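You operate a simulated robot arm through the tools that you are given. There is no shell and no other tool.

The job below is to be done with a simulated two-armed robot. You get a single attempt, and the scene is never put back.

## Task
Pick up the purple scoop from the top of the test bench with one hand, pass it to the other hand and put it on the top of the press bench.

It is judged by the outcome, as a careful person would: the job done as asked, and still so three seconds after it is handed in. It fails if anything else is knocked over, pushed out of place, dropped, spilled or broken.

## Robot
Two 7-joint arms with two-finger parallel grippers on one trunk, on a base that moves. Base frame: it is fixed to the floor where the robot stands at the start and does not move with it; the origin is under the middle of the robot, x ahead of it, y to its left, z up. Lengths are in m, angles in degrees, forces in N, time in s.
The left shoulder is at the start at [0.05, 0.168, 1.057], the right one opposite. With the tool pointing down near the work surface each hand reaches from about 0.2 to 0.66 m from the robot's upright axis, wherever it stands, measured 20 degrees to its own side. Places, roughly: purple scoop [2.5, -0.75, 0.75]; top of the press bench [1.2, 1, 0.8]. Payload 1.57 kg a hand.
The TCP of each hand is the grasp point between the finger pads, 0.03 m short of the fingertips. In the tool frame z runs along the fingers and y along their closing line. The gripper opens to 0.08 m. The fingers are 0.017 m wide and 0.012 m thick; the gripper's body (0.04 by 0.082 m) begins 0.08 m behind the TCP.
Orientation is that of the tool frame in the base frame, as a unit quaternion [w, x, y, z]. With the fingers straight down and closing along the base's y, the tool's x points along the base's -x, its y along +y and its z along -z.

## Interface
- The arms move only by the tool send_rows. It takes "left_steps", "right_steps" or both (then of equal length, played together; a hand with none holds still); each is a list of rows, each an object (a shift or turn left out is 0, a gripper value left out holds the last) with "hand": the gripper command, from -1 (shut) to 1 (fully open), values between in proportion; "travel": the shift along the tool's x, y, z in units of 500 mm (1.0 is 500 mm), a list of three; "delta_rot": the turn, a rotation vector about the tool's x, y, z in units of 180 degrees (1.0 is 180 degrees), a list of three. In form: [{"hand": hand, "travel": [tx, ty, tz], "delta_rot": [ax, ay, az]}, ...]. A call has 1 to 20 rows; each row is the pose to reach, as a shift and turn from the pose commanded when the call began, along the tool's axes at that moment. A call with a number of a shift or a turn outside -1 to 1 is refused whole. Rows are played at 5 a second. More than 0.05 m and 8.6 degrees between two rows, or a gripper value outside its range, and nothing of the call is played. A pose out of reach is approached as far as the arm can. The call stops where the force on the tool passes 40 N (or 10 N more than at its start, if that is more) or the arm is blocked; 0.2 s more then pass. Each finger travels about 0.045 m/s and halts on what it meets, pressing with about 26 N; the grip force reading is that of the motor and also rises with nothing between the fingers. The clock runs only during rows and for 0.2 s after the last one: add rows that repeat a pose to give the fingers time. It gives the time, the measured TCP pose, the force on the tool (base axes), the opening and the grip force at its end, in the units of the frame above (readings bear some noise), with the torque about the TCP (base axes, N m) and any sound that the robot's microphone picked up.
- Cameras (640 x 400 px; columns grow to the right, rows downward): "scene" is now at [0.1299, 0.0003, 1.2739]; the picture's right is [0.00, -1.00, 0.00], its down [-0.52, -0.00, -0.85] and it looks along [0.85, 0.00, -0.52] (base axes); focal length 282 px, centre (320, 200). "left" rides on the left gripper at [0.072, 0.007, -0.122] in its tool frame; the picture's right is [-0.09, 1.00, 0.00], its down [-0.84, -0.08, -0.54] and it looks along [-0.54, -0.05, 0.84] (tool axes); focal length 238 px, centre (320, 200). "right" rides on the right gripper at [0.072, -0.007, -0.122] in its tool frame; the picture's right is [0.09, 1.00, 0.00], its down [-0.84, 0.08, -0.54] and it looks along [-0.54, 0.05, 0.84] (tool axes); focal length 238 px, centre (320, 200). There is no depth. A picture from a camera that has moved, and an enlarged one, comes with that camera's place and axes in the base frame and with its lens.
- capture(camera): a new picture of that camera. The clock stands still meanwhile.
- move_column(by): slides the trunk up (or, below 0, down) by that many m; the arms and the scene camera ride with it, the base frame stays. It gives what a move gives, with no picture.
- base_move(legs): drives the robot by 1 to 6 legs, each [ahead, left, turn to the left] in m, m and degrees, along the robot's own axes; the way and the turn of a leg run together, so that a leg with both is an arc; at most 1.5 m and 180 degrees a leg. The arms and the cameras ride along, it lands a little off, and it stops where it bumps. It gives what a move gives.
- aim_head(pan, tilt): turns the head with the scene camera to pan (to the left, within 80 degrees either way) and tilt (down, from -29 to 69), counted from straight ahead of the robot. It gives what a move gives.
- inspect(camera, box): a new picture of the part [left, top, right, bottom] of that camera's present view, enlarged. The clock stands still meanwhile.
- hand_in(): hands the job in; it is judged then, once.

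Nothing tells you exact positions but the pictures and the camera data. Unless the task says otherwise, let go and move clear before handing in.

The tools are called after ">>>" by a JSON object that holds its "name" and its "arguments". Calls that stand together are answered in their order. send_rows: Moves the arms, as the interface text tells. Its arguments: {"type":"object","properties":{"left_steps":{"type":"array","items":{"type":"object","properties":{"hand":{"type":"number"},"travel":{"type":"array","items":{"type":"number"}},"delta_rot":{"type":"array","items":{"type":"number"}}}}},"right_steps":{"type":"array","items":{"type":"object","properties":{"hand":{"type":"number"},"travel":{"type":"array","items":{"type":"number"}},"delta_rot":{"type":"array","items":{"type":"number"}}}}}},"required":[]} The other tools are called the same way: move_column (by) moves the trunk up or down; base_move (legs) drives the base; aim_head (pan, tilt) turns the head that bears the scene camera; capture (camera) takes a picture; inspect (camera, box) takes an enlarged picture of a part of a camera's view; hand_in () hands the job in.

At the start:

```text
time_s: 0.0
left_tool_pos: [0.3668, 0.1858, 1.103]
left_orientation: [0.0, -0.001, 1.0, 0.0]
left_force: [0.2, 0.6, 0.2]
left_wrist_torque: [-0.01, 0.01, 0.01]
left_width: 0.0803
left_finger_force: 0.0
right_tool_pos: [0.3706, -0.1745, 1.1127]
right_orientation: [0.0, 0.0, 1.0, 0.001]
right_force: [0.1, -0.4, 0.8]
right_wrist_torque: [-0.01, -0.02, -0.03]
right_width: 0.0798
right_finger_force: 0.1
trunk travel left (down, up): [-0.225, 0.218]
robot x, y, heading: [0.0001, 0.0013, 0.3]
head pan, tilt (commanded): [0.3, 31.4]
```

scene: 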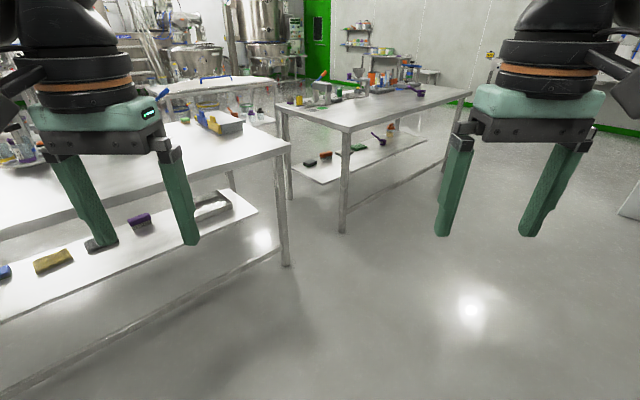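
right: 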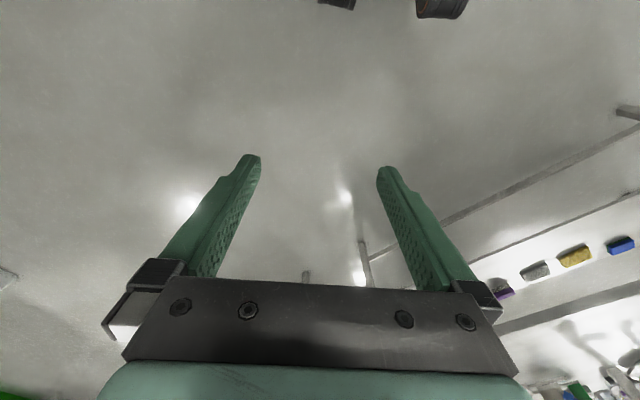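
left: 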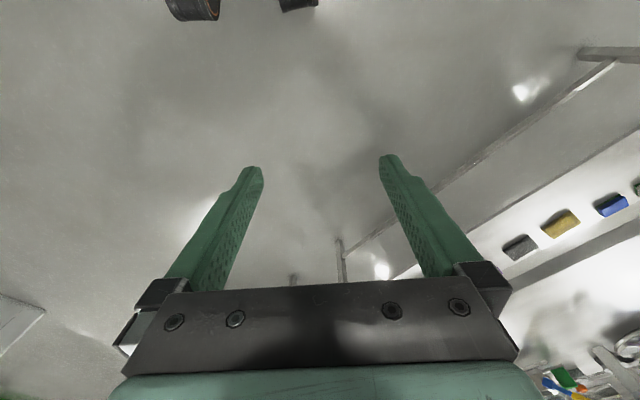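

I see two metal benches: the near left one should be the press bench, and the farther one in the middle is the test bench. The dark purple item at its right end is probably the scoop, so I'll look closer at both benches before driving.

>>> {"name": "inspect", "arguments": {"camera": "scene", "box": [260, 50, 480, 190]}}

>>> {"name": "inspect", "arguments": {"camera": "scene", "box": [0, 60, 300, 250]}}

```text
2.86 times, centred on (370, 120) of scene
camera zoom: at [0.1299, 0.0003, 1.2739], right [0.0, -1.0, 0.0], down [-0.52, 0.0, -0.85], along [0.85, 0.0, -0.52], focal length 806 px, centre (177, 429)
```

zoom: 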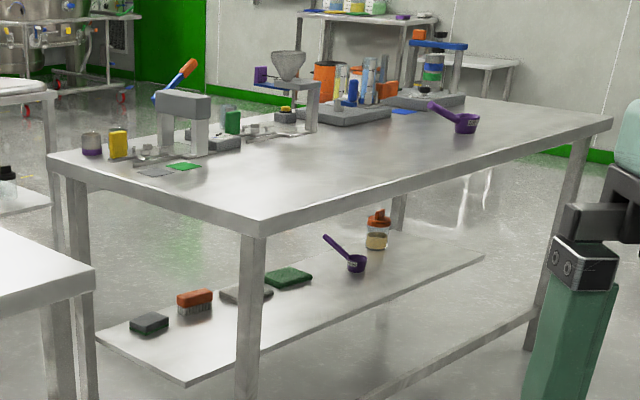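

```text
2.11 times, centred on (150, 155) of scene
camera zoom: at [0.1299, 0.0003, 1.2739], right [0.0, -1.0, 0.0], down [-0.52, 0.0, -0.85], along [0.85, 0.0, -0.52], focal length 594 px, centre (678, 295)
```

zoom: 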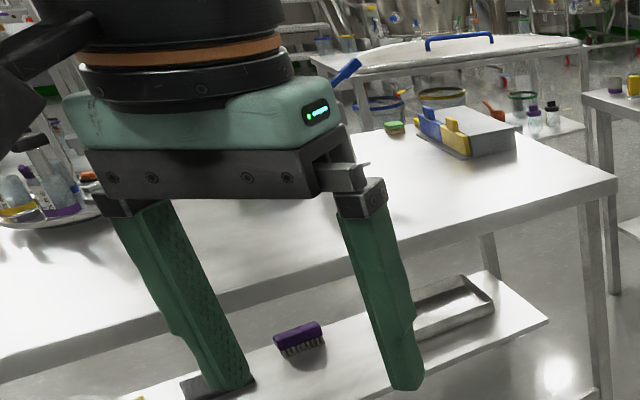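

There are two purple scoops: one on top of the middle bench, which is the one to take, and one on its lower shelf, which I'll leave alone. I put the top scoop at about (2.5, -0.8, 0.82), and both benches look turned about 40 degrees. I'll look around to check the floor and the press bench.

>>> {"name": "aim_head", "arguments": {"pan": -40, "tilt": 30}}

>>> {"name": "capture", "arguments": {"camera": "scene"}}

>>> {"name": "aim_head", "arguments": {"pan": 45, "tilt": 30}}

>>> {"name": "capture", "arguments": {"camera": "scene"}}

```text
time_s: 1.1
left_tool_pos: [0.3663, 0.185, 1.1028]
left_orientation: [0.0, 0.0, 1.0, 0.0]
left_force: [0.3, -0.3, -0.1]
left_wrist_torque: [0.0, -0.02, 0.01]
left_width: 0.0798
left_finger_force: 0.0
right_tool_pos: [0.3713, -0.1738, 1.1123]
right_orientation: [0.0, 0.0, 1.0, 0.002]
right_force: [0.5, -0.3, -0.1]
right_wrist_torque: [-0.02, 0.0, -0.02]
right_width: 0.08
right_finger_force: 0.0
trunk travel left (down, up): [-0.225, 0.218]
robot x, y, heading: [0.0008, 0.0001, 0.1]
head pan, tilt (commanded): [-40.0, 30.0]
```

```text
taken
camera scene: at [0.1093, -0.0582, 1.2761], right [-0.64, -0.77, 0.0], down [-0.38, 0.32, -0.87], along [0.66, -0.56, -0.5], focal length 282 px, centre (320, 200)
```

scene: 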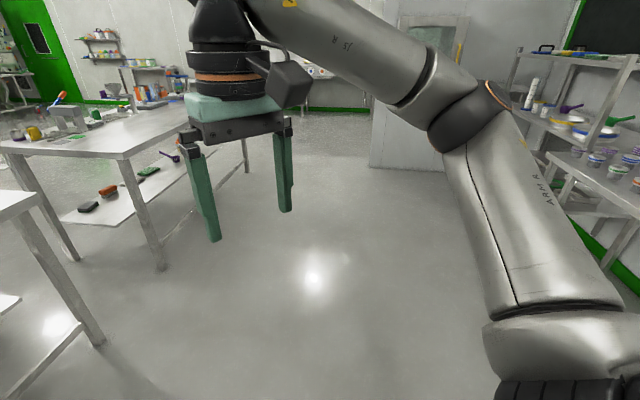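

```text
time_s: 2.7
left_tool_pos: [0.3666, 0.1853, 1.1042]
left_orientation: [0.0, -0.001, 1.0, -0.001]
left_force: [1.4, 0.6, 0.1]
left_wrist_torque: [-0.02, 0.02, 0.03]
left_width: 0.08
left_finger_force: 0.1
right_tool_pos: [0.3722, -0.174, 1.1132]
right_orientation: [0.0, 0.0, 1.0, 0.001]
right_force: [0.2, -0.4, 0.6]
right_wrist_torque: [-0.01, -0.02, 0.0]
right_width: 0.08
right_finger_force: 0.1
trunk travel left (down, up): [-0.225, 0.218]
robot x, y, heading: [0.0003, -0.0016, -0.0]
head pan, tilt (commanded): [45.0, 30.0]
```

```text
taken
camera scene: at [0.104, 0.0638, 1.2761], right [0.71, -0.71, 0.0], down [-0.35, -0.35, -0.87], along [0.61, 0.61, -0.5], focal length 282 px, centre (320, 200)
```

scene: 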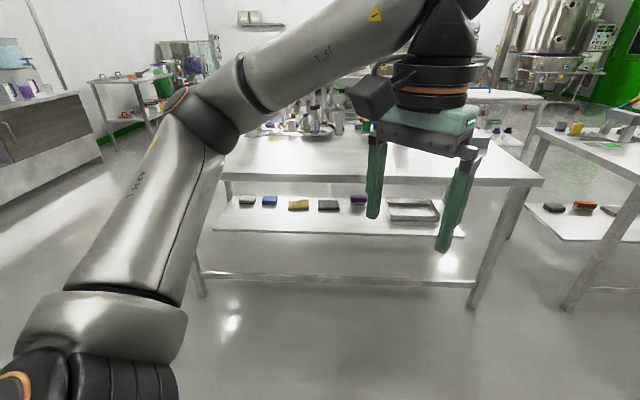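

The floor to the right is open, and both benches are turned about 45 degrees. I'll drive to a spot in front of the test bench's near edge, about 0.9 m from the scoop, facing the bench squarely.

>>> {"name": "aim_head", "arguments": {"pan": 0, "tilt": 35}}

>>> {"name": "base_move", "arguments": {"legs": [[0, 0, -36], [1.1, 0, 0], [1.0, 0, 0], [0, 0, 79]]}}

>>> {"name": "capture", "arguments": {"camera": "scene"}}

```text
time_s: 3.8
left_tool_pos: [0.3668, 0.1844, 1.1022]
left_orientation: [0.0, -0.001, 1.0, 0.0]
left_force: [-0.1, -0.7, 0.1]
left_wrist_torque: [-0.01, 0.03, 0.04]
left_width: 0.08
left_finger_force: 0.0
right_tool_pos: [0.3713, -0.1751, 1.113]
right_orientation: [-0.001, 0.0, 1.0, 0.001]
right_force: [-0.2, 0.7, -0.4]
right_wrist_torque: [0.0, -0.01, 0.0]
right_width: 0.08
right_finger_force: 0.0
trunk travel left (down, up): [-0.225, 0.218]
robot x, y, heading: [0.0018, -0.0001, 0.2]
head pan, tilt (commanded): [0.0, 35.0]
```

```text
time_s: 19.4
left_tool_pos: [1.832, -0.8739, 1.103]
left_orientation: [0.0, -0.375, 0.927, 0.0]
left_force: [-0.7, -0.1, -0.5]
left_wrist_torque: [0.02, -0.02, 0.0]
left_width: 0.0799
left_finger_force: 0.1
right_tool_pos: [2.0842, -1.1306, 1.1126]
right_orientation: [-0.001, -0.375, 0.927, 0.0]
right_force: [0.6, -0.5, 0.2]
right_wrist_torque: [0.0, -0.02, 0.0]
right_width: 0.0801
right_finger_force: 0.0
trunk travel left (down, up): [-0.225, 0.218]
robot x, y, heading: [1.6951, -1.2631, 44.3]
head pan, tilt (commanded): [0.0, 35.0]
```

```text
taken
camera scene: at [1.7884, -1.1728, 1.2683], right [0.69, -0.72, 0.0], down [-0.41, -0.4, -0.82], along [0.59, 0.57, -0.57], focal length 282 px, centre (320, 200)
```

scene: 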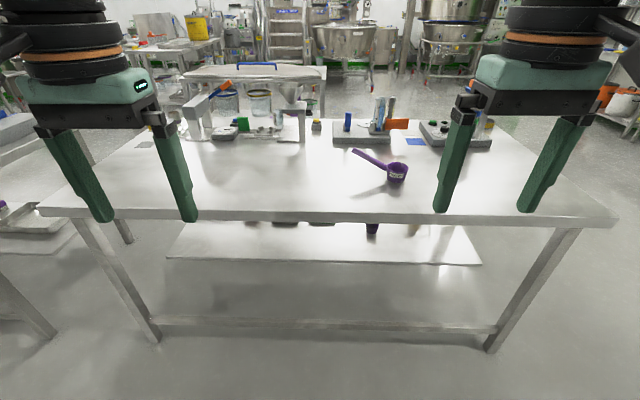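

I'm now squarely in front of the test bench, with the scoop just right of centre on its top and its handle pointing back and to the left. I'll zoom in on it.

>>> {"name": "inspect", "arguments": {"camera": "scene", "box": [310, 110, 470, 210]}}

```text
4.00 times, centred on (390, 160) of scene
camera zoom: at [1.7884, -1.1728, 1.2683], right [0.69, -0.72, 0.0], down [-0.41, -0.4, -0.82], along [0.59, 0.57, -0.57], focal length 1129 px, centre (40, 360)
```

zoom: 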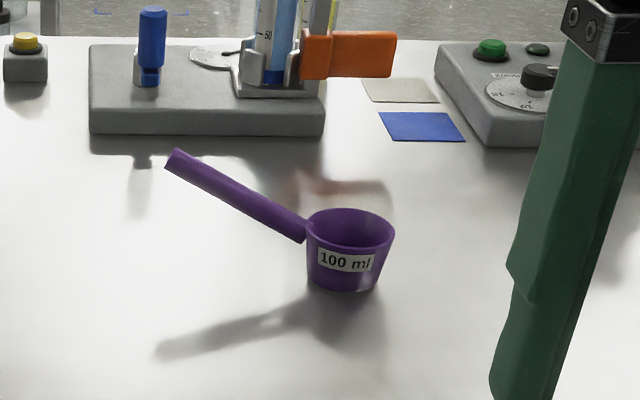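

The scoop has a roughly 7 cm cup with its bowl centre at about (2.50, -0.81), and a handle rising left to a tip at about (2.44, -0.68, 0.89). I'll move 0.33 m closer, then check the bench height and the scoop from nearer.

>>> {"name": "base_move", "arguments": {"legs": [[0.2, 0, 0], [0.13, 0, 0]]}}

>>> {"name": "aim_head", "arguments": {"pan": -10, "tilt": 45}}

>>> {"name": "capture", "arguments": {"camera": "scene"}}

>>> {"name": "capture", "arguments": {"camera": "right"}}

```text
time_s: 21.9
left_tool_pos: [2.0695, -0.6464, 1.1034]
left_orientation: [-0.001, -0.374, 0.927, 0.0]
left_force: [0.8, -0.4, 0.1]
left_wrist_torque: [-0.01, -0.01, 0.0]
left_width: 0.0803
left_finger_force: 0.1
right_tool_pos: [2.3225, -0.9005, 1.1133]
right_orientation: [0.0, -0.375, 0.927, 0.0]
right_force: [-0.1, -0.1, 1.5]
right_wrist_torque: [-0.03, 0.01, -0.01]
right_width: 0.0799
right_finger_force: 0.0
trunk travel left (down, up): [-0.225, 0.218]
robot x, y, heading: [1.9335, -1.0355, 44.1]
head pan, tilt (commanded): [0.0, 35.0]
```

```text
time_s: 22.6
left_tool_pos: [2.0677, -0.6455, 1.1045]
left_orientation: [0.0, -0.375, 0.927, -0.001]
left_force: [-0.1, -0.2, 0.0]
left_wrist_torque: [0.01, 0.0, 0.03]
left_width: 0.08
left_finger_force: 0.0
right_tool_pos: [2.3207, -0.9003, 1.1121]
right_orientation: [0.0, -0.375, 0.927, 0.0]
right_force: [0.0, -0.5, 0.7]
right_wrist_torque: [0.0, 0.0, 0.01]
right_width: 0.08
right_finger_force: 0.1
trunk travel left (down, up): [-0.225, 0.218]
robot x, y, heading: [1.9338, -1.0339, 44.0]
head pan, tilt (commanded): [-10.0, 45.0]
```

```text
taken
camera scene: at [2.0291, -0.9603, 1.2535], right [0.56, -0.83, 0.0], down [-0.59, -0.4, -0.71], along [0.59, 0.4, -0.71], focal length 282 px, centre (320, 200)
```

scene: 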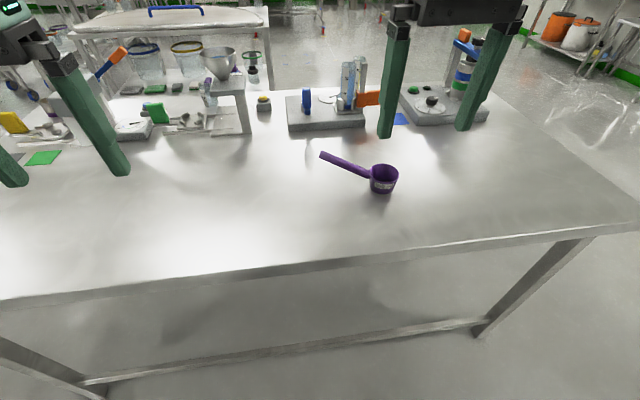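

```text
taken
camera right: at [2.2749, -0.9564, 1.2345], right [-0.76, 0.65, 0.0], down [0.55, 0.64, 0.54], along [0.35, 0.41, -0.84], focal length 238 px, centre (320, 200)
```

right: 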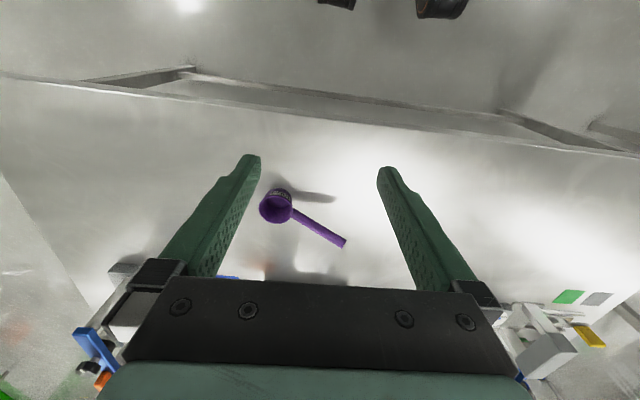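

The scoop is clear in both the head and right-wrist cameras. I'll zoom in on both views to triangulate the bowl, the handle and the bench top.

>>> {"name": "inspect", "arguments": {"camera": "scene", "box": [300, 130, 428, 210]}}

>>> {"name": "inspect", "arguments": {"camera": "right", "box": [240, 165, 368, 245]}}

```text
5.00 times, centred on (364, 170) of scene
camera zoom: at [2.0291, -0.9603, 1.2535], right [0.56, -0.83, 0.0], down [-0.59, -0.4, -0.71], along [0.59, 0.4, -0.71], focal length 1411 px, centre (100, 350)
```

zoom: 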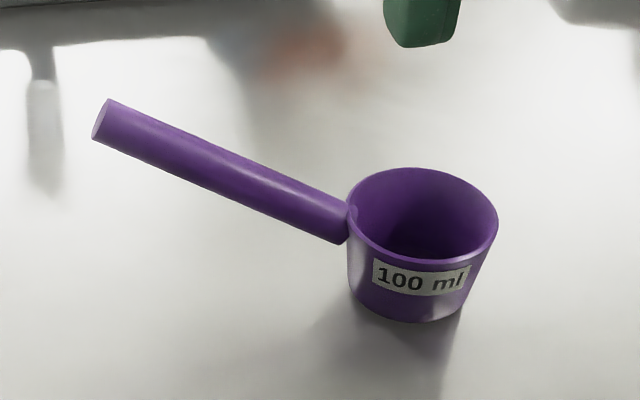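

```text
5.00 times, centred on (304, 205) of right
camera zoom: at [2.2749, -0.9564, 1.2345], right [-0.76, 0.65, 0.0], down [0.55, 0.64, 0.54], along [0.35, 0.41, -0.84], focal length 1192 px, centre (400, 175)
```

zoom: 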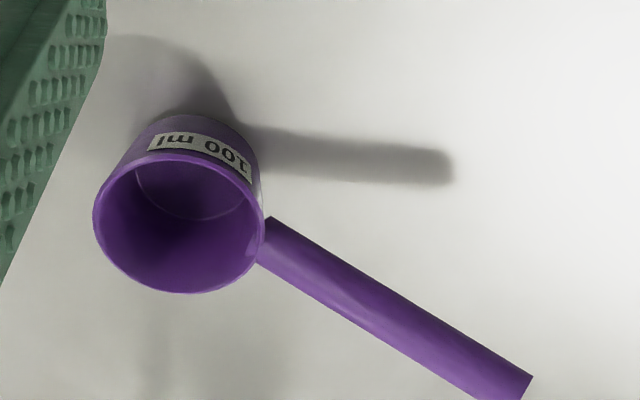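

I now have the rim centre at (2.526, -0.803, 0.839) and the handle running from (2.505, -0.774, 0.837) up to its tip at (2.450, -0.677, 0.887), about 2 cm thick. I'll bring the right hand above the part of the handle near the bowl and turn it so the fingers close across the handle.

>>> {"name": "send_rows", "arguments": {"right_steps": [{"hand": 1, "travel": [-0.0459, -0.0004, 0.01], "delta_rot": [0, 0, -0.0421]}, {"travel": [-0.0917, -0.0007, 0.02], "delta_rot": [0, 0, -0.0841]}, {"travel": [-0.1376, -0.0011, 0.03], "delta_rot": [0, 0, -0.1262]}, {"travel": [-0.1834, -0.0014, 0.04], "delta_rot": [0, 0, -0.1682]}, {"travel": [-0.2293, -0.0018, 0.05], "delta_rot": [0, 0, -0.2103]}, {"travel": [-0.2752, -0.0022, 0.06], "delta_rot": [0, 0, -0.2524]}, {"travel": [-0.321, -0.0025, 0.07], "delta_rot": [0, 0, -0.2944]}, {"travel": [-0.3669, -0.0029, 0.08], "delta_rot": [0, 0, -0.3365]}, {"travel": [-0.4127, -0.0032, 0.09], "delta_rot": [0, 0, -0.3785]}, {"travel": [-0.4586, -0.0036, 0.1], "delta_rot": [0, 0, -0.4206]}, {"travel": [-0.4586, -0.0036, 0.12], "delta_rot": [0, 0, -0.4206]}, {"travel": [-0.4586, -0.0036, 0.14], "delta_rot": [0, 0, -0.4206]}]}}

>>> {"name": "capture", "arguments": {"camera": "scene"}}

>>> {"name": "capture", "arguments": {"camera": "right"}}

```text
time_s: 25.2
left_tool_pos: [2.0671, -0.6456, 1.1029]
left_orientation: [0.0, -0.375, 0.927, 0.0]
left_force: [1.3, -0.4, 0.4]
left_wrist_torque: [0.02, -0.01, 0.03]
left_width: 0.0802
left_finger_force: 0.1
right_tool_pos: [2.2583, -0.8322, 1.0179]
right_orientation: [-0.001, 0.864, -0.503, -0.001]
right_force: [-0.4, -0.2, 0.5]
right_wrist_torque: [0.0, -0.02, 0.02]
right_width: 0.0801
right_finger_force: 0.1
right hand out of reach, approached as far as the arm can: row 6, 7, 8, 9, 10, 11, 12
trunk travel left (down, up): [-0.225, 0.218]
robot x, y, heading: [1.9316, -1.034, 43.9]
head pan, tilt (commanded): [-10.0, 45.0]
```

```text
taken
camera scene: at [2.0291, -0.9604, 1.2535], right [0.56, -0.83, 0.0], down [-0.59, -0.4, -0.71], along [0.59, 0.4, -0.71], focal length 282 px, centre (320, 200)
```

scene: 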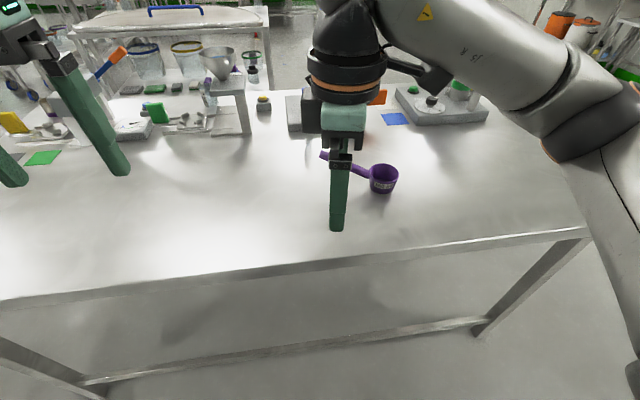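

```text
taken
camera right: at [2.3004, -0.8936, 1.1401], right [-0.82, -0.57, 0.0], down [-0.48, 0.69, 0.54], along [-0.31, 0.45, -0.84], focal length 238 px, centre (320, 200)
```

right: 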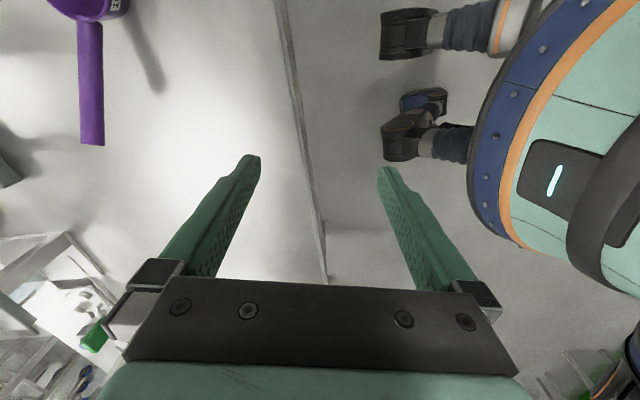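

The right hand turned fully but stopped about 0.25 m short of the target, so this wrist pose limits the reach at this height. I'll send a null row to see where the command stands now.

>>> {"name": "send_rows", "arguments": {"right_steps": [{"travel": [0, 0, 0]}, {"travel": [0, 0, 0]}]}}

```text
time_s: 25.8
left_tool_pos: [2.0683, -0.6457, 1.1027]
left_orientation: [0.0, -0.375, 0.927, 0.0]
left_force: [0.2, -0.8, -0.3]
left_wrist_torque: [0.05, 0.0, 0.0]
left_width: 0.0799
left_finger_force: 0.1
right_tool_pos: [2.2591, -0.8325, 1.018]
right_orientation: [-0.001, 0.865, -0.503, -0.001]
right_force: [-0.2, 0.2, -0.6]
right_wrist_torque: [-0.05, 0.0, 0.02]
right_width: 0.0799
right_finger_force: 0.1
trunk travel left (down, up): [-0.225, 0.218]
robot x, y, heading: [1.9315, -1.0342, 44.0]
head pan, tilt (commanded): [-10.0, 45.0]
```

The command now sits at the actual pose, so I'll lower the hand a little, staying above the handle, and then move it toward the spot over the grasp point.

>>> {"name": "send_rows", "arguments": {"right_steps": [{"travel": [0, 0, 0.05]}, {"travel": [0, 0, 0.1]}, {"travel": [0.01, -0.07, 0.1]}, {"travel": [0.02, -0.14, 0.1]}, {"travel": [0.03, -0.21, 0.1]}, {"travel": [0.04, -0.28, 0.1]}, {"travel": [0.05, -0.35, 0.1]}, {"travel": [0.06, -0.42, 0.1]}, {"travel": [0.07, -0.485, 0.1]}]}}

```text
time_s: 27.8
left_tool_pos: [2.0683, -0.645, 1.1028]
left_orientation: [0.0, -0.375, 0.927, 0.0]
left_force: [0.3, 0.1, 0.5]
left_wrist_torque: [0.02, -0.01, -0.03]
left_width: 0.08
left_finger_force: 0.1
right_tool_pos: [2.2597, -0.8396, 0.9639]
right_orientation: [-0.001, 0.865, -0.503, -0.001]
right_force: [-0.3, 0.6, 0.0]
right_wrist_torque: [-0.02, 0.0, 0.02]
right_width: 0.08
right_finger_force: 0.0
right hand out of reach, approached as far as the arm can: row 3, 4, 5, 6, 7, 8, 9
trunk travel left (down, up): [-0.225, 0.218]
robot x, y, heading: [1.9329, -1.0337, 43.9]
head pan, tilt (commanded): [-10.0, 45.0]
```

With this wrist turn the right hand can't extend any farther, so it's at a joint limit. I'll back the turn off and test the opposite one, which closes along the same line with the hand flipped 180 degrees.

>>> {"name": "send_rows", "arguments": {"right_steps": [{"travel": [0.02, 0, -0.03], "delta_rot": [0, 0, 0.046]}, {"travel": [0.04, 0, -0.06], "delta_rot": [0, 0, 0.092]}, {"travel": [0.06, 0, -0.09], "delta_rot": [0, 0, 0.138]}, {"travel": [0.08, 0, -0.12], "delta_rot": [0, 0, 0.184]}, {"travel": [0.1, 0, -0.15], "delta_rot": [0, 0, 0.23]}, {"travel": [0.12, 0, -0.18], "delta_rot": [0, 0, 0.276]}, {"travel": [0.14, 0, -0.2], "delta_rot": [0, 0, 0.322]}, {"travel": [0.16, 0, -0.2], "delta_rot": [0, 0, 0.368]}, {"travel": [0.16, 0, -0.2], "delta_rot": [0, 0, 0.414]}, {"travel": [0.16, 0, -0.2], "delta_rot": [0, 0, 0.46]}, {"travel": [0.16, 0, -0.2], "delta_rot": [0, 0, 0.506]}, {"travel": [0.16, 0, -0.2], "delta_rot": [0, 0, 0.552]}, {"travel": [0.16, 0, -0.2], "delta_rot": [0, 0, 0.598]}, {"travel": [0.16, 0, -0.2], "delta_rot": [0, 0, 0.644]}, {"travel": [0.16, 0, -0.2], "delta_rot": [0, 0, 0.69]}, {"travel": [0.16, 0, -0.2], "delta_rot": [0, 0, 0.736]}, {"travel": [0.16, 0, -0.2], "delta_rot": [0, 0, 0.782]}, {"travel": [0.16, 0, -0.2], "delta_rot": [0, 0, 0.828]}]}}

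```text
time_s: 31.6
left_tool_pos: [2.0681, -0.6447, 1.1033]
left_orientation: [-0.001, -0.374, 0.927, -0.001]
left_force: [-0.8, -0.6, -0.5]
left_wrist_torque: [0.0, 0.0, -0.01]
left_width: 0.0801
left_finger_force: 0.1
right_tool_pos: [2.3064, -0.9109, 1.0725]
right_orientation: [0.0, 0.255, 0.967, 0.001]
right_force: [-0.2, 0.1, 0.9]
right_wrist_torque: [0.0, 0.02, 0.0]
right_width: 0.0802
right_finger_force: 0.0
trunk travel left (down, up): [-0.225, 0.218]
robot x, y, heading: [1.932, -1.0326, 44.2]
head pan, tilt (commanded): [-10.0, 45.0]
```

The clockwise turn works with no limit reported so far. I'll finish the turn to line the fingers up across the handle and move out over the grasp point.

>>> {"name": "send_rows", "arguments": {"right_steps": [{"travel": [-0.0185, 0.0589, 0.0125], "delta_rot": [0, 0, 0.0214]}, {"travel": [-0.037, 0.1178, 0.025], "delta_rot": [0, 0, 0.0428]}, {"travel": [-0.0555, 0.1768, 0.0375], "delta_rot": [0, 0, 0.0641]}, {"travel": [-0.074, 0.2357, 0.05], "delta_rot": [0, 0, 0.0855]}, {"travel": [-0.0925, 0.2946, 0.0625], "delta_rot": [0, 0, 0.1069]}, {"travel": [-0.111, 0.3535, 0.075], "delta_rot": [0, 0, 0.1283]}, {"travel": [-0.1295, 0.4125, 0.0875], "delta_rot": [0, 0, 0.1496]}, {"travel": [-0.148, 0.4714, 0.1], "delta_rot": [0, 0, 0.171]}, {"travel": [-0.148, 0.4714, 0.1], "delta_rot": [0, 0, 0.171]}]}}

>>> {"name": "capture", "arguments": {"camera": "scene"}}

>>> {"name": "capture", "arguments": {"camera": "right"}}

```text
time_s: 33.6
left_tool_pos: [2.0692, -0.645, 1.1044]
left_orientation: [0.0, -0.375, 0.927, 0.0]
left_force: [-0.4, 0.6, -0.7]
left_wrist_torque: [0.02, 0.02, 0.0]
left_width: 0.08
left_finger_force: 0.0
right_tool_pos: [2.4867, -0.7428, 1.0227]
right_orientation: [0.0, 0.5, 0.866, 0.001]
right_force: [0.0, 0.2, -0.4]
right_wrist_torque: [0.01, -0.03, 0.0]
right_width: 0.08
right_finger_force: 0.0
trunk travel left (down, up): [-0.225, 0.218]
robot x, y, heading: [1.9328, -1.0361, 44.1]
head pan, tilt (commanded): [-10.0, 45.0]
```

```text
taken
camera scene: at [2.0292, -0.9605, 1.2535], right [0.56, -0.83, 0.0], down [-0.59, -0.4, -0.71], along [0.59, 0.4, -0.71], focal length 282 px, centre (320, 200)
```

scene: 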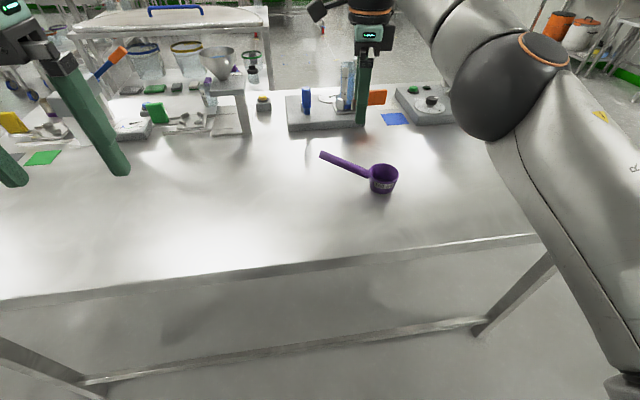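

```text
taken
camera right: at [2.4448, -0.684, 1.1447], right [0.82, 0.58, 0.0], down [0.48, -0.69, 0.54], along [0.31, -0.44, -0.84], focal length 238 px, centre (320, 200)
```

right: 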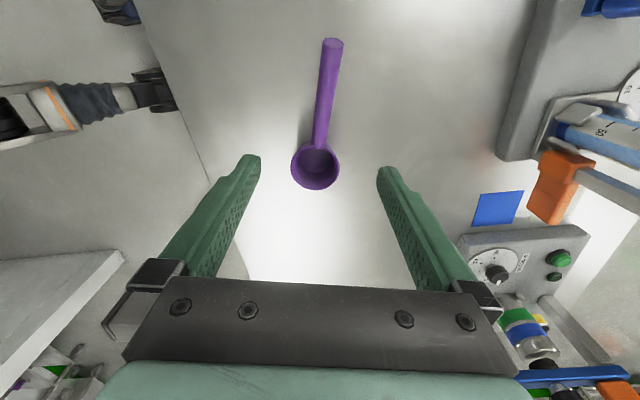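

The flipped pose reaches, and the right TCP is now over the handle at (2.487, -0.743, 1.023). To leave room for the left hand at the handover, I'll lean the right wrist 35 degrees back over the bowl side before going down.

>>> {"name": "send_rows", "arguments": {"right_steps": [{"delta_rot": [0, 0.0389, 0]}, {"delta_rot": [0, 0.0778, 0]}, {"delta_rot": [0, 0.1167, 0]}, {"delta_rot": [0, 0.1556, 0]}, {"delta_rot": [0, 0.1944, 0]}, {"delta_rot": [0, 0.1944, 0]}]}}

>>> {"name": "capture", "arguments": {"camera": "scene"}}

>>> {"name": "capture", "arguments": {"camera": "right"}}

```text
time_s: 35.0
left_tool_pos: [2.0678, -0.6459, 1.1034]
left_orientation: [0.0, -0.374, 0.927, 0.0]
left_force: [0.8, 0.5, 0.7]
left_wrist_torque: [0.03, 0.01, 0.03]
left_width: 0.0801
left_finger_force: 0.2
right_tool_pos: [2.4862, -0.7417, 1.0225]
right_orientation: [-0.262, 0.478, 0.825, 0.151]
right_force: [-0.3, 0.6, 0.6]
right_wrist_torque: [-0.01, 0.02, 0.05]
right_width: 0.0801
right_finger_force: 0.2
trunk travel left (down, up): [-0.225, 0.218]
robot x, y, heading: [1.9331, -1.035, 44.1]
head pan, tilt (commanded): [-10.0, 45.0]
```

```text
taken
camera scene: at [2.029, -0.9603, 1.2535], right [0.56, -0.83, 0.0], down [-0.59, -0.4, -0.71], along [0.59, 0.4, -0.71], focal length 282 px, centre (320, 200)
```

scene: 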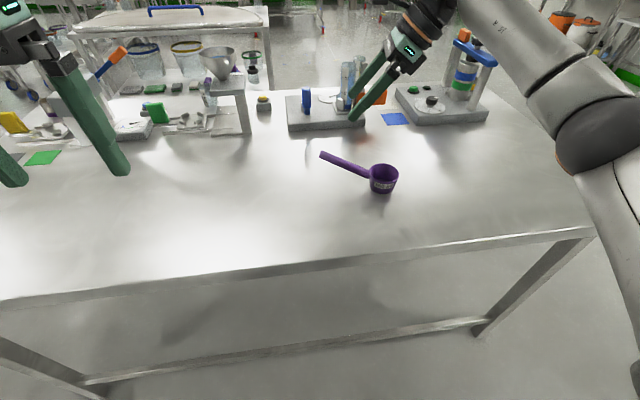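

```text
taken
camera right: at [2.4874, -0.7549, 1.1635], right [0.83, 0.56, 0.05], down [0.56, -0.82, -0.04], along [0.02, 0.06, -1.0], focal length 238 px, centre (320, 200)
```

right: 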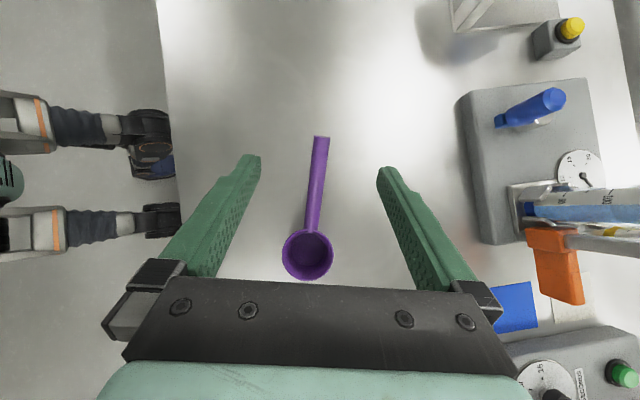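

The lean worked, and from the wrist camera the handle lies midway between the fingers. I'll go down most of the way and check before closing.

>>> {"name": "send_rows", "arguments": {"right_steps": [{"travel": [-0.0344, 0, 0.0492]}, {"travel": [-0.0688, 0, 0.0983]}, {"travel": [-0.1033, 0, 0.1475]}, {"travel": [-0.1377, 0, 0.1966]}, {"travel": [-0.1377, 0, 0.1966]}]}}

>>> {"name": "inspect", "arguments": {"camera": "scene", "box": [288, 80, 448, 210]}}

>>> {"name": "capture", "arguments": {"camera": "right"}}

```text
time_s: 36.2
left_tool_pos: [2.068, -0.6454, 1.1031]
left_orientation: [0.0, -0.374, 0.927, 0.0]
left_force: [-0.2, 0.0, 0.1]
left_wrist_torque: [-0.03, 0.0, 0.01]
left_width: 0.0799
left_finger_force: 0.0
right_tool_pos: [2.4861, -0.741, 0.9013]
right_orientation: [-0.261, 0.477, 0.825, 0.152]
right_force: [-0.7, -0.5, 0.0]
right_wrist_torque: [-0.01, -0.03, 0.01]
right_width: 0.0801
right_finger_force: 0.1
trunk travel left (down, up): [-0.225, 0.218]
robot x, y, heading: [1.9326, -1.038, 43.8]
head pan, tilt (commanded): [-10.0, 45.0]
```

```text
3.08 times, centred on (368, 145) of scene
camera zoom: at [2.0291, -0.9604, 1.2535], right [0.56, -0.83, 0.0], down [-0.59, -0.4, -0.71], along [0.59, 0.4, -0.71], focal length 868 px, centre (172, 369)
```

zoom: 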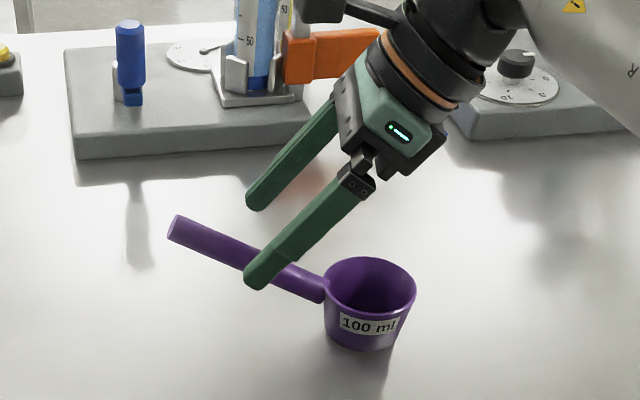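

```text
taken
camera right: at [2.4864, -0.7534, 1.0435], right [0.83, 0.56, 0.05], down [0.56, -0.83, -0.04], along [0.02, 0.06, -1.0], focal length 238 px, centre (320, 200)
```

right: 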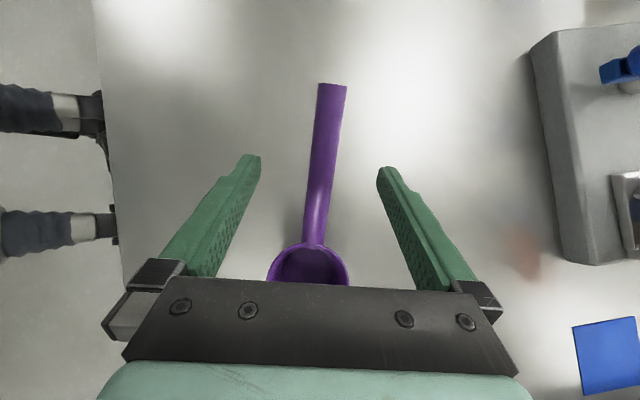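

Both fingers straddle the handle and nothing else is near them. I'll go down the last 4.8 cm and close.

>>> {"name": "send_rows", "arguments": {"right_steps": [{"travel": [-0.0184, 0, 0.0262]}, {"travel": [-0.0367, 0, 0.0524]}, {"travel": [-0.0551, 0, 0.0786]}, {"travel": [-0.0551, 0, 0.0786]}]}}

>>> {"name": "inspect", "arguments": {"camera": "scene", "box": [288, 80, 448, 210]}}

>>> {"name": "capture", "arguments": {"camera": "right"}}

```text
time_s: 37.2
left_tool_pos: [2.0684, -0.6454, 1.1039]
left_orientation: [0.0, -0.374, 0.927, 0.0]
left_force: [0.7, 1.1, -0.4]
left_wrist_torque: [-0.01, -0.02, 0.03]
left_width: 0.0803
left_finger_force: 0.0
right_tool_pos: [2.4874, -0.7414, 0.8522]
right_orientation: [-0.26, 0.478, 0.825, 0.152]
right_force: [0.3, -0.1, 0.2]
right_wrist_torque: [0.02, -0.04, -0.05]
right_width: 0.0803
right_finger_force: 0.0
trunk travel left (down, up): [-0.225, 0.218]
robot x, y, heading: [1.9348, -1.033, 43.9]
head pan, tilt (commanded): [-10.0, 45.0]
```

```text
3.08 times, centred on (368, 145) of scene
camera zoom: at [2.0291, -0.9604, 1.2535], right [0.56, -0.83, 0.0], down [-0.59, -0.4, -0.71], along [0.59, 0.4, -0.71], focal length 868 px, centre (172, 369)
```

zoom: 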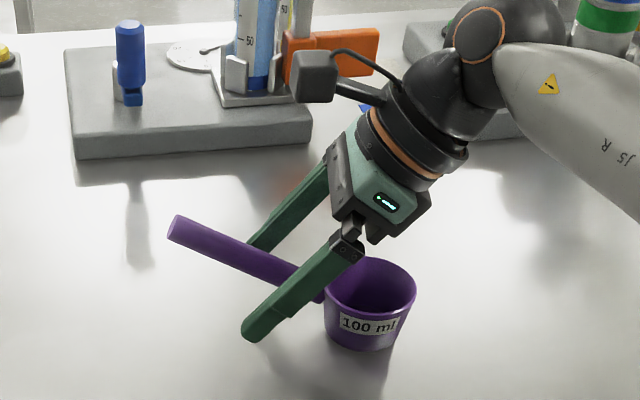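

```text
taken
camera right: at [2.4866, -0.7545, 0.9952], right [0.83, 0.56, 0.05], down [0.56, -0.83, -0.04], along [0.02, 0.06, -1.0], focal length 238 px, centre (320, 200)
```

right: 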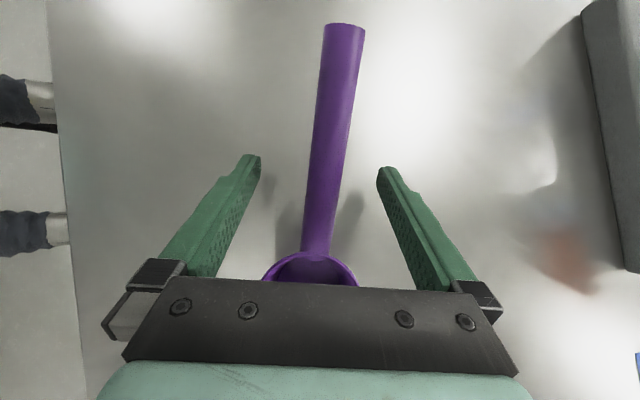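

The handle sits between the pads near the TCP height. I'll close the right hand.

>>> {"name": "send_rows", "arguments": {"right_steps": [{"hand": -1}, {"hand": -1}, {"hand": -1}, {"hand": -1}, {"hand": -1}, {"hand": -1}, {"hand": -1}]}}

>>> {"name": "inspect", "arguments": {"camera": "scene", "box": [288, 80, 448, 210]}}

>>> {"name": "capture", "arguments": {"camera": "right"}}

```text
time_s: 38.8
left_tool_pos: [2.069, -0.6445, 1.1035]
left_orientation: [0.0, -0.376, 0.927, 0.0]
left_force: [-1.2, 0.5, 0.4]
left_wrist_torque: [0.0, -0.03, -0.01]
left_width: 0.0799
left_finger_force: 0.0
right_tool_pos: [2.4868, -0.7401, 0.8546]
right_orientation: [-0.262, 0.476, 0.826, 0.151]
right_force: [0.6, -0.3, -0.9]
right_wrist_torque: [-0.04, 0.04, 0.01]
right_width: 0.0188
right_finger_force: 26.1
trunk travel left (down, up): [-0.225, 0.218]
robot x, y, heading: [1.9334, -1.0336, 43.9]
head pan, tilt (commanded): [-10.0, 45.0]
```

```text
3.08 times, centred on (368, 145) of scene
camera zoom: at [2.0291, -0.9604, 1.2535], right [0.56, -0.83, 0.0], down [-0.59, -0.4, -0.71], along [0.59, 0.4, -0.71], focal length 868 px, centre (172, 369)
```

zoom: 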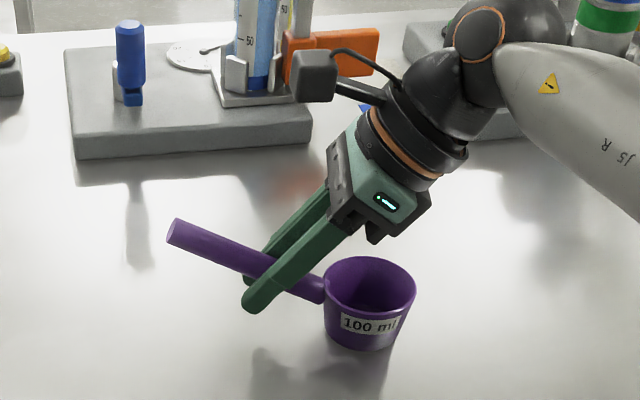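

```text
taken
camera right: at [2.4866, -0.7544, 0.9955], right [0.83, 0.56, 0.05], down [0.56, -0.83, -0.04], along [0.02, 0.06, -1.0], focal length 238 px, centre (320, 200)
```

right: 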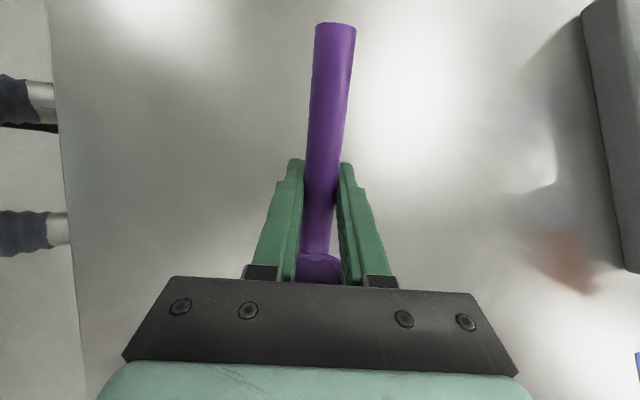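

The right hand holds the handle, with a width of 18.8 mm and a 26 N grip. I'll lift it straight up 15 cm.

>>> {"name": "send_rows", "arguments": {"right_steps": [{"travel": [0.0172, 0, -0.0246]}, {"travel": [0.0459, 0, -0.0655]}, {"travel": [0.0803, 0, -0.1147]}, {"travel": [0.1147, 0, -0.1638]}, {"travel": [0.149, 0, -0.213]}, {"travel": [0.172, 0, -0.2457]}, {"travel": [0.172, 0, -0.2457]}]}}

>>> {"name": "capture", "arguments": {"camera": "scene"}}

>>> {"name": "capture", "arguments": {"camera": "right"}}

```text
time_s: 40.4
left_tool_pos: [2.0689, -0.6454, 1.103]
left_orientation: [0.0, -0.375, 0.927, 0.001]
left_force: [-0.2, 0.5, -0.1]
left_wrist_torque: [-0.01, 0.04, 0.0]
left_width: 0.08
left_finger_force: 0.0
right_tool_pos: [2.4881, -0.7436, 1.0056]
right_orientation: [-0.261, 0.477, 0.825, 0.15]
right_force: [0.6, -0.6, 0.3]
right_wrist_torque: [-0.01, 0.02, 0.01]
right_width: 0.0
right_finger_force: 21.7
trunk travel left (down, up): [-0.225, 0.218]
robot x, y, heading: [1.93, -1.0351, 44.1]
head pan, tilt (commanded): [-10.0, 45.0]
```

```text
taken
camera scene: at [2.0291, -0.9604, 1.2535], right [0.56, -0.83, 0.0], down [-0.59, -0.4, -0.71], along [0.59, 0.4, -0.71], focal length 282 px, centre (320, 200)
```

scene: 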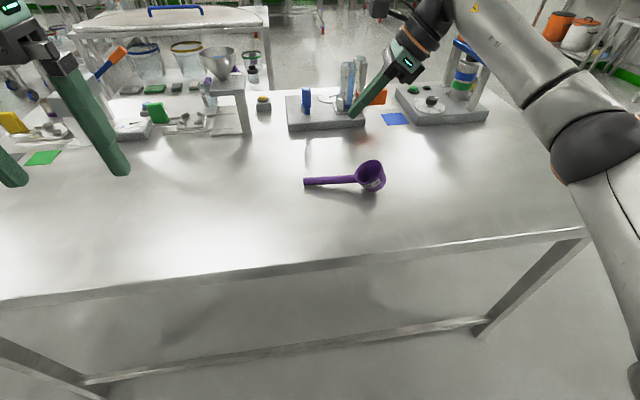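

```text
taken
camera right: at [2.488, -0.756, 1.1471], right [0.83, 0.56, 0.05], down [0.56, -0.83, -0.04], along [0.02, 0.06, -1.0], focal length 238 px, centre (320, 200)
```

right: 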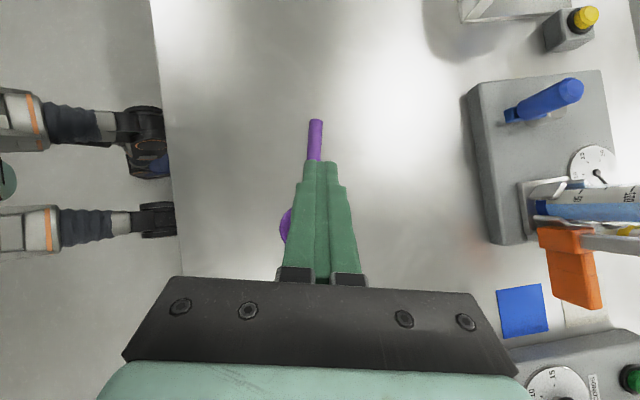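

The scoop slipped out during the lift: the grip closed fully, and the scoop is now tipped onto its side on the bench. I'll look at it closely before trying again.

>>> {"name": "inspect", "arguments": {"camera": "scene", "box": [288, 140, 416, 220]}}

>>> {"name": "inspect", "arguments": {"camera": "right", "box": [240, 100, 400, 260]}}

```text
5.00 times, centred on (352, 180) of scene
camera zoom: at [2.0291, -0.9604, 1.2535], right [0.56, -0.83, 0.0], down [-0.59, -0.4, -0.71], along [0.59, 0.4, -0.71], focal length 1411 px, centre (160, 300)
```

zoom: 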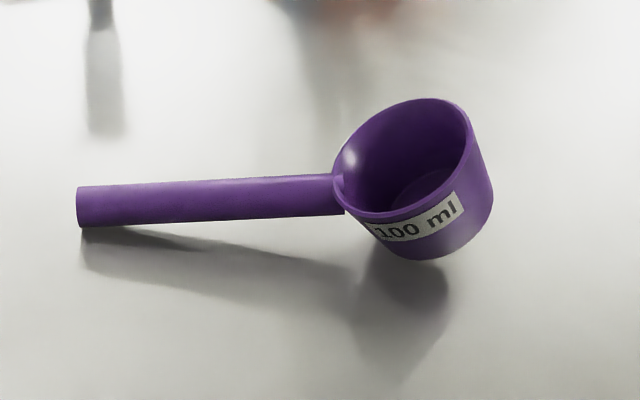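

```text
2.50 times, centred on (320, 180) of right
camera zoom: at [2.488, -0.756, 1.1471], right [0.83, 0.56, 0.05], down [0.56, -0.83, -0.04], along [0.02, 0.06, -1.0], focal length 596 px, centre (320, 250)
```

zoom: 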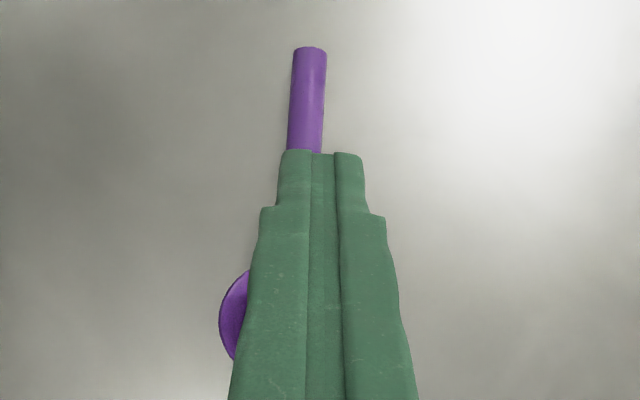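

The scoop settled with its handle tip on the bench and the bowl tipped toward it, close to where it was. I'll open the right hand, let things settle, and take fresh views for a better grasp nearer its balance point.

>>> {"name": "send_rows", "arguments": {"right_steps": [{"hand": 1}, {"hand": 1}, {"hand": 1}, {"hand": 1}, {"hand": 1}, {"hand": 1}]}}

>>> {"name": "inspect", "arguments": {"camera": "scene", "box": [288, 140, 416, 220]}}

>>> {"name": "inspect", "arguments": {"camera": "right", "box": [256, 100, 384, 280]}}

>>> {"name": "capture", "arguments": {"camera": "left"}}

```text
time_s: 41.8
left_tool_pos: [2.0687, -0.6443, 1.1035]
left_orientation: [0.0, -0.374, 0.927, 0.0]
left_force: [0.1, 0.4, -0.5]
left_wrist_torque: [-0.02, -0.02, 0.01]
left_width: 0.08
left_finger_force: 0.1
right_tool_pos: [2.4872, -0.7429, 1.0056]
right_orientation: [-0.26, 0.478, 0.825, 0.151]
right_force: [-0.6, 0.0, -0.4]
right_wrist_torque: [-0.01, 0.0, 0.0]
right_width: 0.0802
right_finger_force: 0.1
trunk travel left (down, up): [-0.225, 0.218]
robot x, y, heading: [1.934, -1.0348, 43.8]
head pan, tilt (commanded): [-10.0, 45.0]
```

```text
5.00 times, centred on (352, 180) of scene
camera zoom: at [2.0291, -0.9604, 1.2535], right [0.56, -0.83, 0.0], down [-0.59, -0.4, -0.71], along [0.59, 0.4, -0.71], focal length 1411 px, centre (160, 300)
```

zoom: 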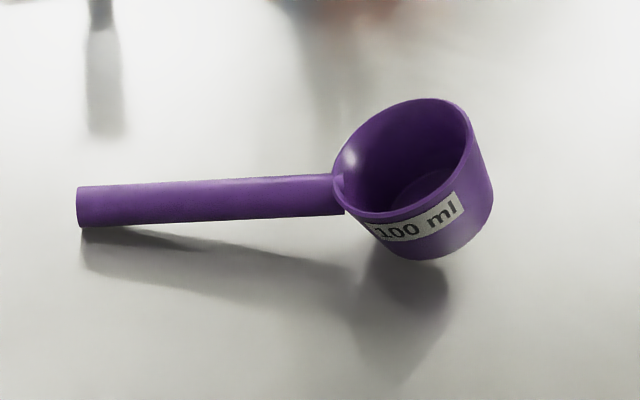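

```text
2.22 times, centred on (320, 190) of right
camera zoom: at [2.488, -0.756, 1.1469], right [0.83, 0.56, 0.05], down [0.56, -0.83, -0.04], along [0.02, 0.06, -1.0], focal length 530 px, centre (320, 222)
```

zoom: 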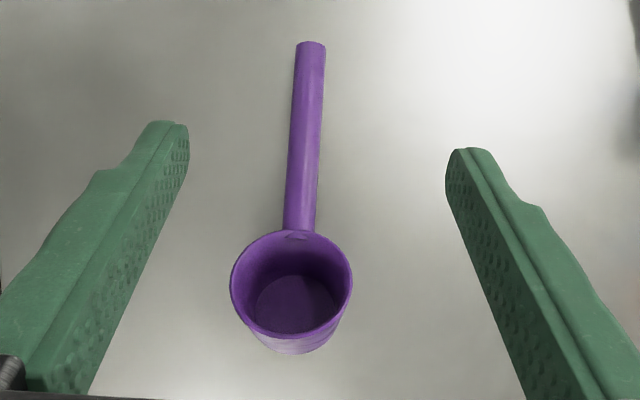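

```text
taken
camera left: at [2.0128, -0.691, 1.2245], right [-0.63, 0.78, 0.0], down [0.66, 0.53, 0.54], along [0.42, 0.34, -0.84], focal length 238 px, centre (320, 200)
```

left: 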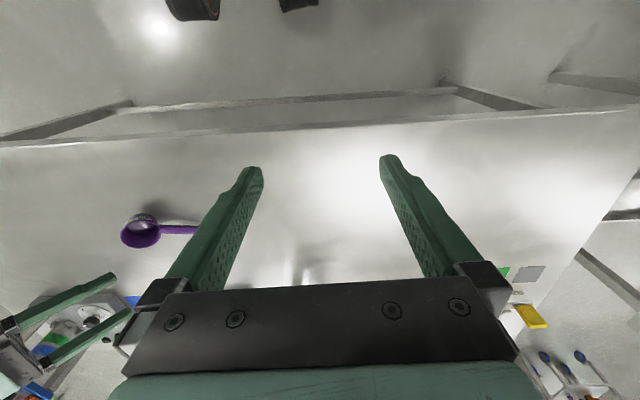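

The scoop is stable: the handle tip is at (2.427, -0.646, 0.812), the base at (2.487, -0.749, 0.828), and the handle now slopes down toward the tip. I'll square the right hand to the handle, grip it right next to the bowl near the balance point, and lift in very small checked steps.

>>> {"name": "send_rows", "arguments": {"right_steps": [{"travel": [0.0055, -0.0013, 0.0039], "delta_rot": [0, -0.0344, 0]}, {"travel": [0.011, -0.0026, 0.0077], "delta_rot": [0, -0.0688, 0]}, {"travel": [0.0165, -0.0038, 0.0116], "delta_rot": [0, -0.1032, 0]}, {"travel": [0.022, -0.0051, 0.0154], "delta_rot": [0, -0.1376, 0]}, {"travel": [0.0275, -0.0064, 0.0193], "delta_rot": [0, -0.172, 0]}, {"travel": [0.0275, -0.0064, 0.0193], "delta_rot": [0, -0.172, 0]}]}}

>>> {"name": "inspect", "arguments": {"camera": "right", "box": [200, 0, 440, 280]}}

```text
time_s: 43.2
left_tool_pos: [2.0684, -0.6453, 1.1037]
left_orientation: [0.001, -0.376, 0.927, 0.0]
left_force: [-0.2, -0.1, 0.1]
left_wrist_torque: [0.02, 0.02, 0.01]
left_width: 0.0798
left_finger_force: 0.0
right_tool_pos: [2.4755, -0.7276, 1.0039]
right_orientation: [-0.03, 0.5, 0.865, 0.018]
right_force: [-0.1, 0.0, -0.6]
right_wrist_torque: [-0.01, 0.04, 0.03]
right_width: 0.0803
right_finger_force: 0.0
trunk travel left (down, up): [-0.225, 0.218]
robot x, y, heading: [1.9361, -1.0351, 43.9]
head pan, tilt (commanded): [-10.0, 45.0]
```

```text
1.43 times, centred on (320, 140) of right
camera zoom: at [2.4384, -0.6769, 1.1307], right [0.82, 0.58, 0.01], down [0.5, -0.72, 0.48], along [0.28, -0.39, -0.88], focal length 340 px, centre (320, 286)
```

zoom: 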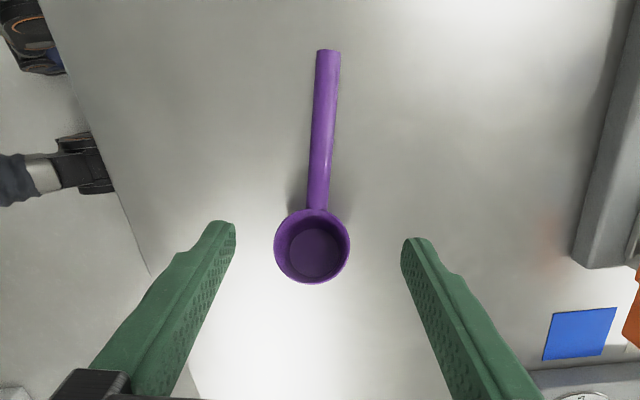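

The hand is centred over the handle next to the bowl. I'll descend so the fingertips stop about 8 mm above the bench.

>>> {"name": "send_rows", "arguments": {"right_steps": [{"travel": [-0.0046, 0, 0.0654]}, {"travel": [-0.0092, 0, 0.1309]}, {"travel": [-0.0137, 0, 0.1963]}, {"travel": [-0.0183, 0, 0.2618]}, {"travel": [-0.0206, 0, 0.295]}, {"travel": [-0.0229, 0, 0.3272]}, {"travel": [-0.0229, 0, 0.3272]}]}}

>>> {"name": "inspect", "arguments": {"camera": "right", "box": [200, 0, 440, 280]}}

>>> {"name": "inspect", "arguments": {"camera": "scene", "box": [288, 90, 432, 210]}}

```text
time_s: 44.8
left_tool_pos: [2.0685, -0.6454, 1.1043]
left_orientation: [0.0, -0.374, 0.927, 0.0]
left_force: [-0.3, 0.0, 0.0]
left_wrist_torque: [-0.01, 0.02, 0.03]
left_width: 0.0797
left_finger_force: 0.1
right_tool_pos: [2.4768, -0.7282, 0.8408]
right_orientation: [-0.031, 0.5, 0.865, 0.018]
right_force: [-0.3, 0.0, -0.5]
right_wrist_torque: [0.0, 0.01, 0.02]
right_width: 0.0799
right_finger_force: 0.1
trunk travel left (down, up): [-0.225, 0.218]
robot x, y, heading: [1.9323, -1.032, 44.0]
head pan, tilt (commanded): [-10.0, 45.0]
```

```text
1.43 times, centred on (320, 140) of right
camera zoom: at [2.4391, -0.6773, 0.9672], right [0.82, 0.58, 0.01], down [0.5, -0.72, 0.48], along [0.28, -0.39, -0.88], focal length 340 px, centre (320, 286)
```

zoom: 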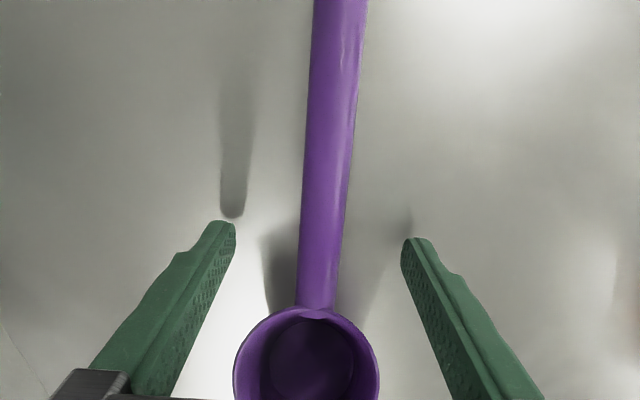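

```text
3.33 times, centred on (360, 150) of scene
camera zoom: at [2.0291, -0.9604, 1.2535], right [0.56, -0.83, 0.0], down [-0.59, -0.4, -0.71], along [0.59, 0.4, -0.71], focal length 940 px, centre (187, 367)
```

zoom: 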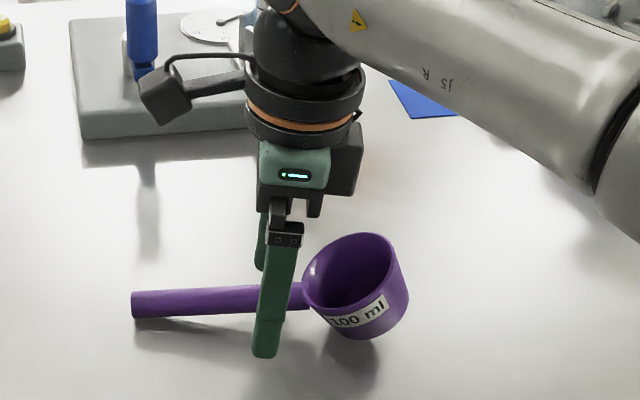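

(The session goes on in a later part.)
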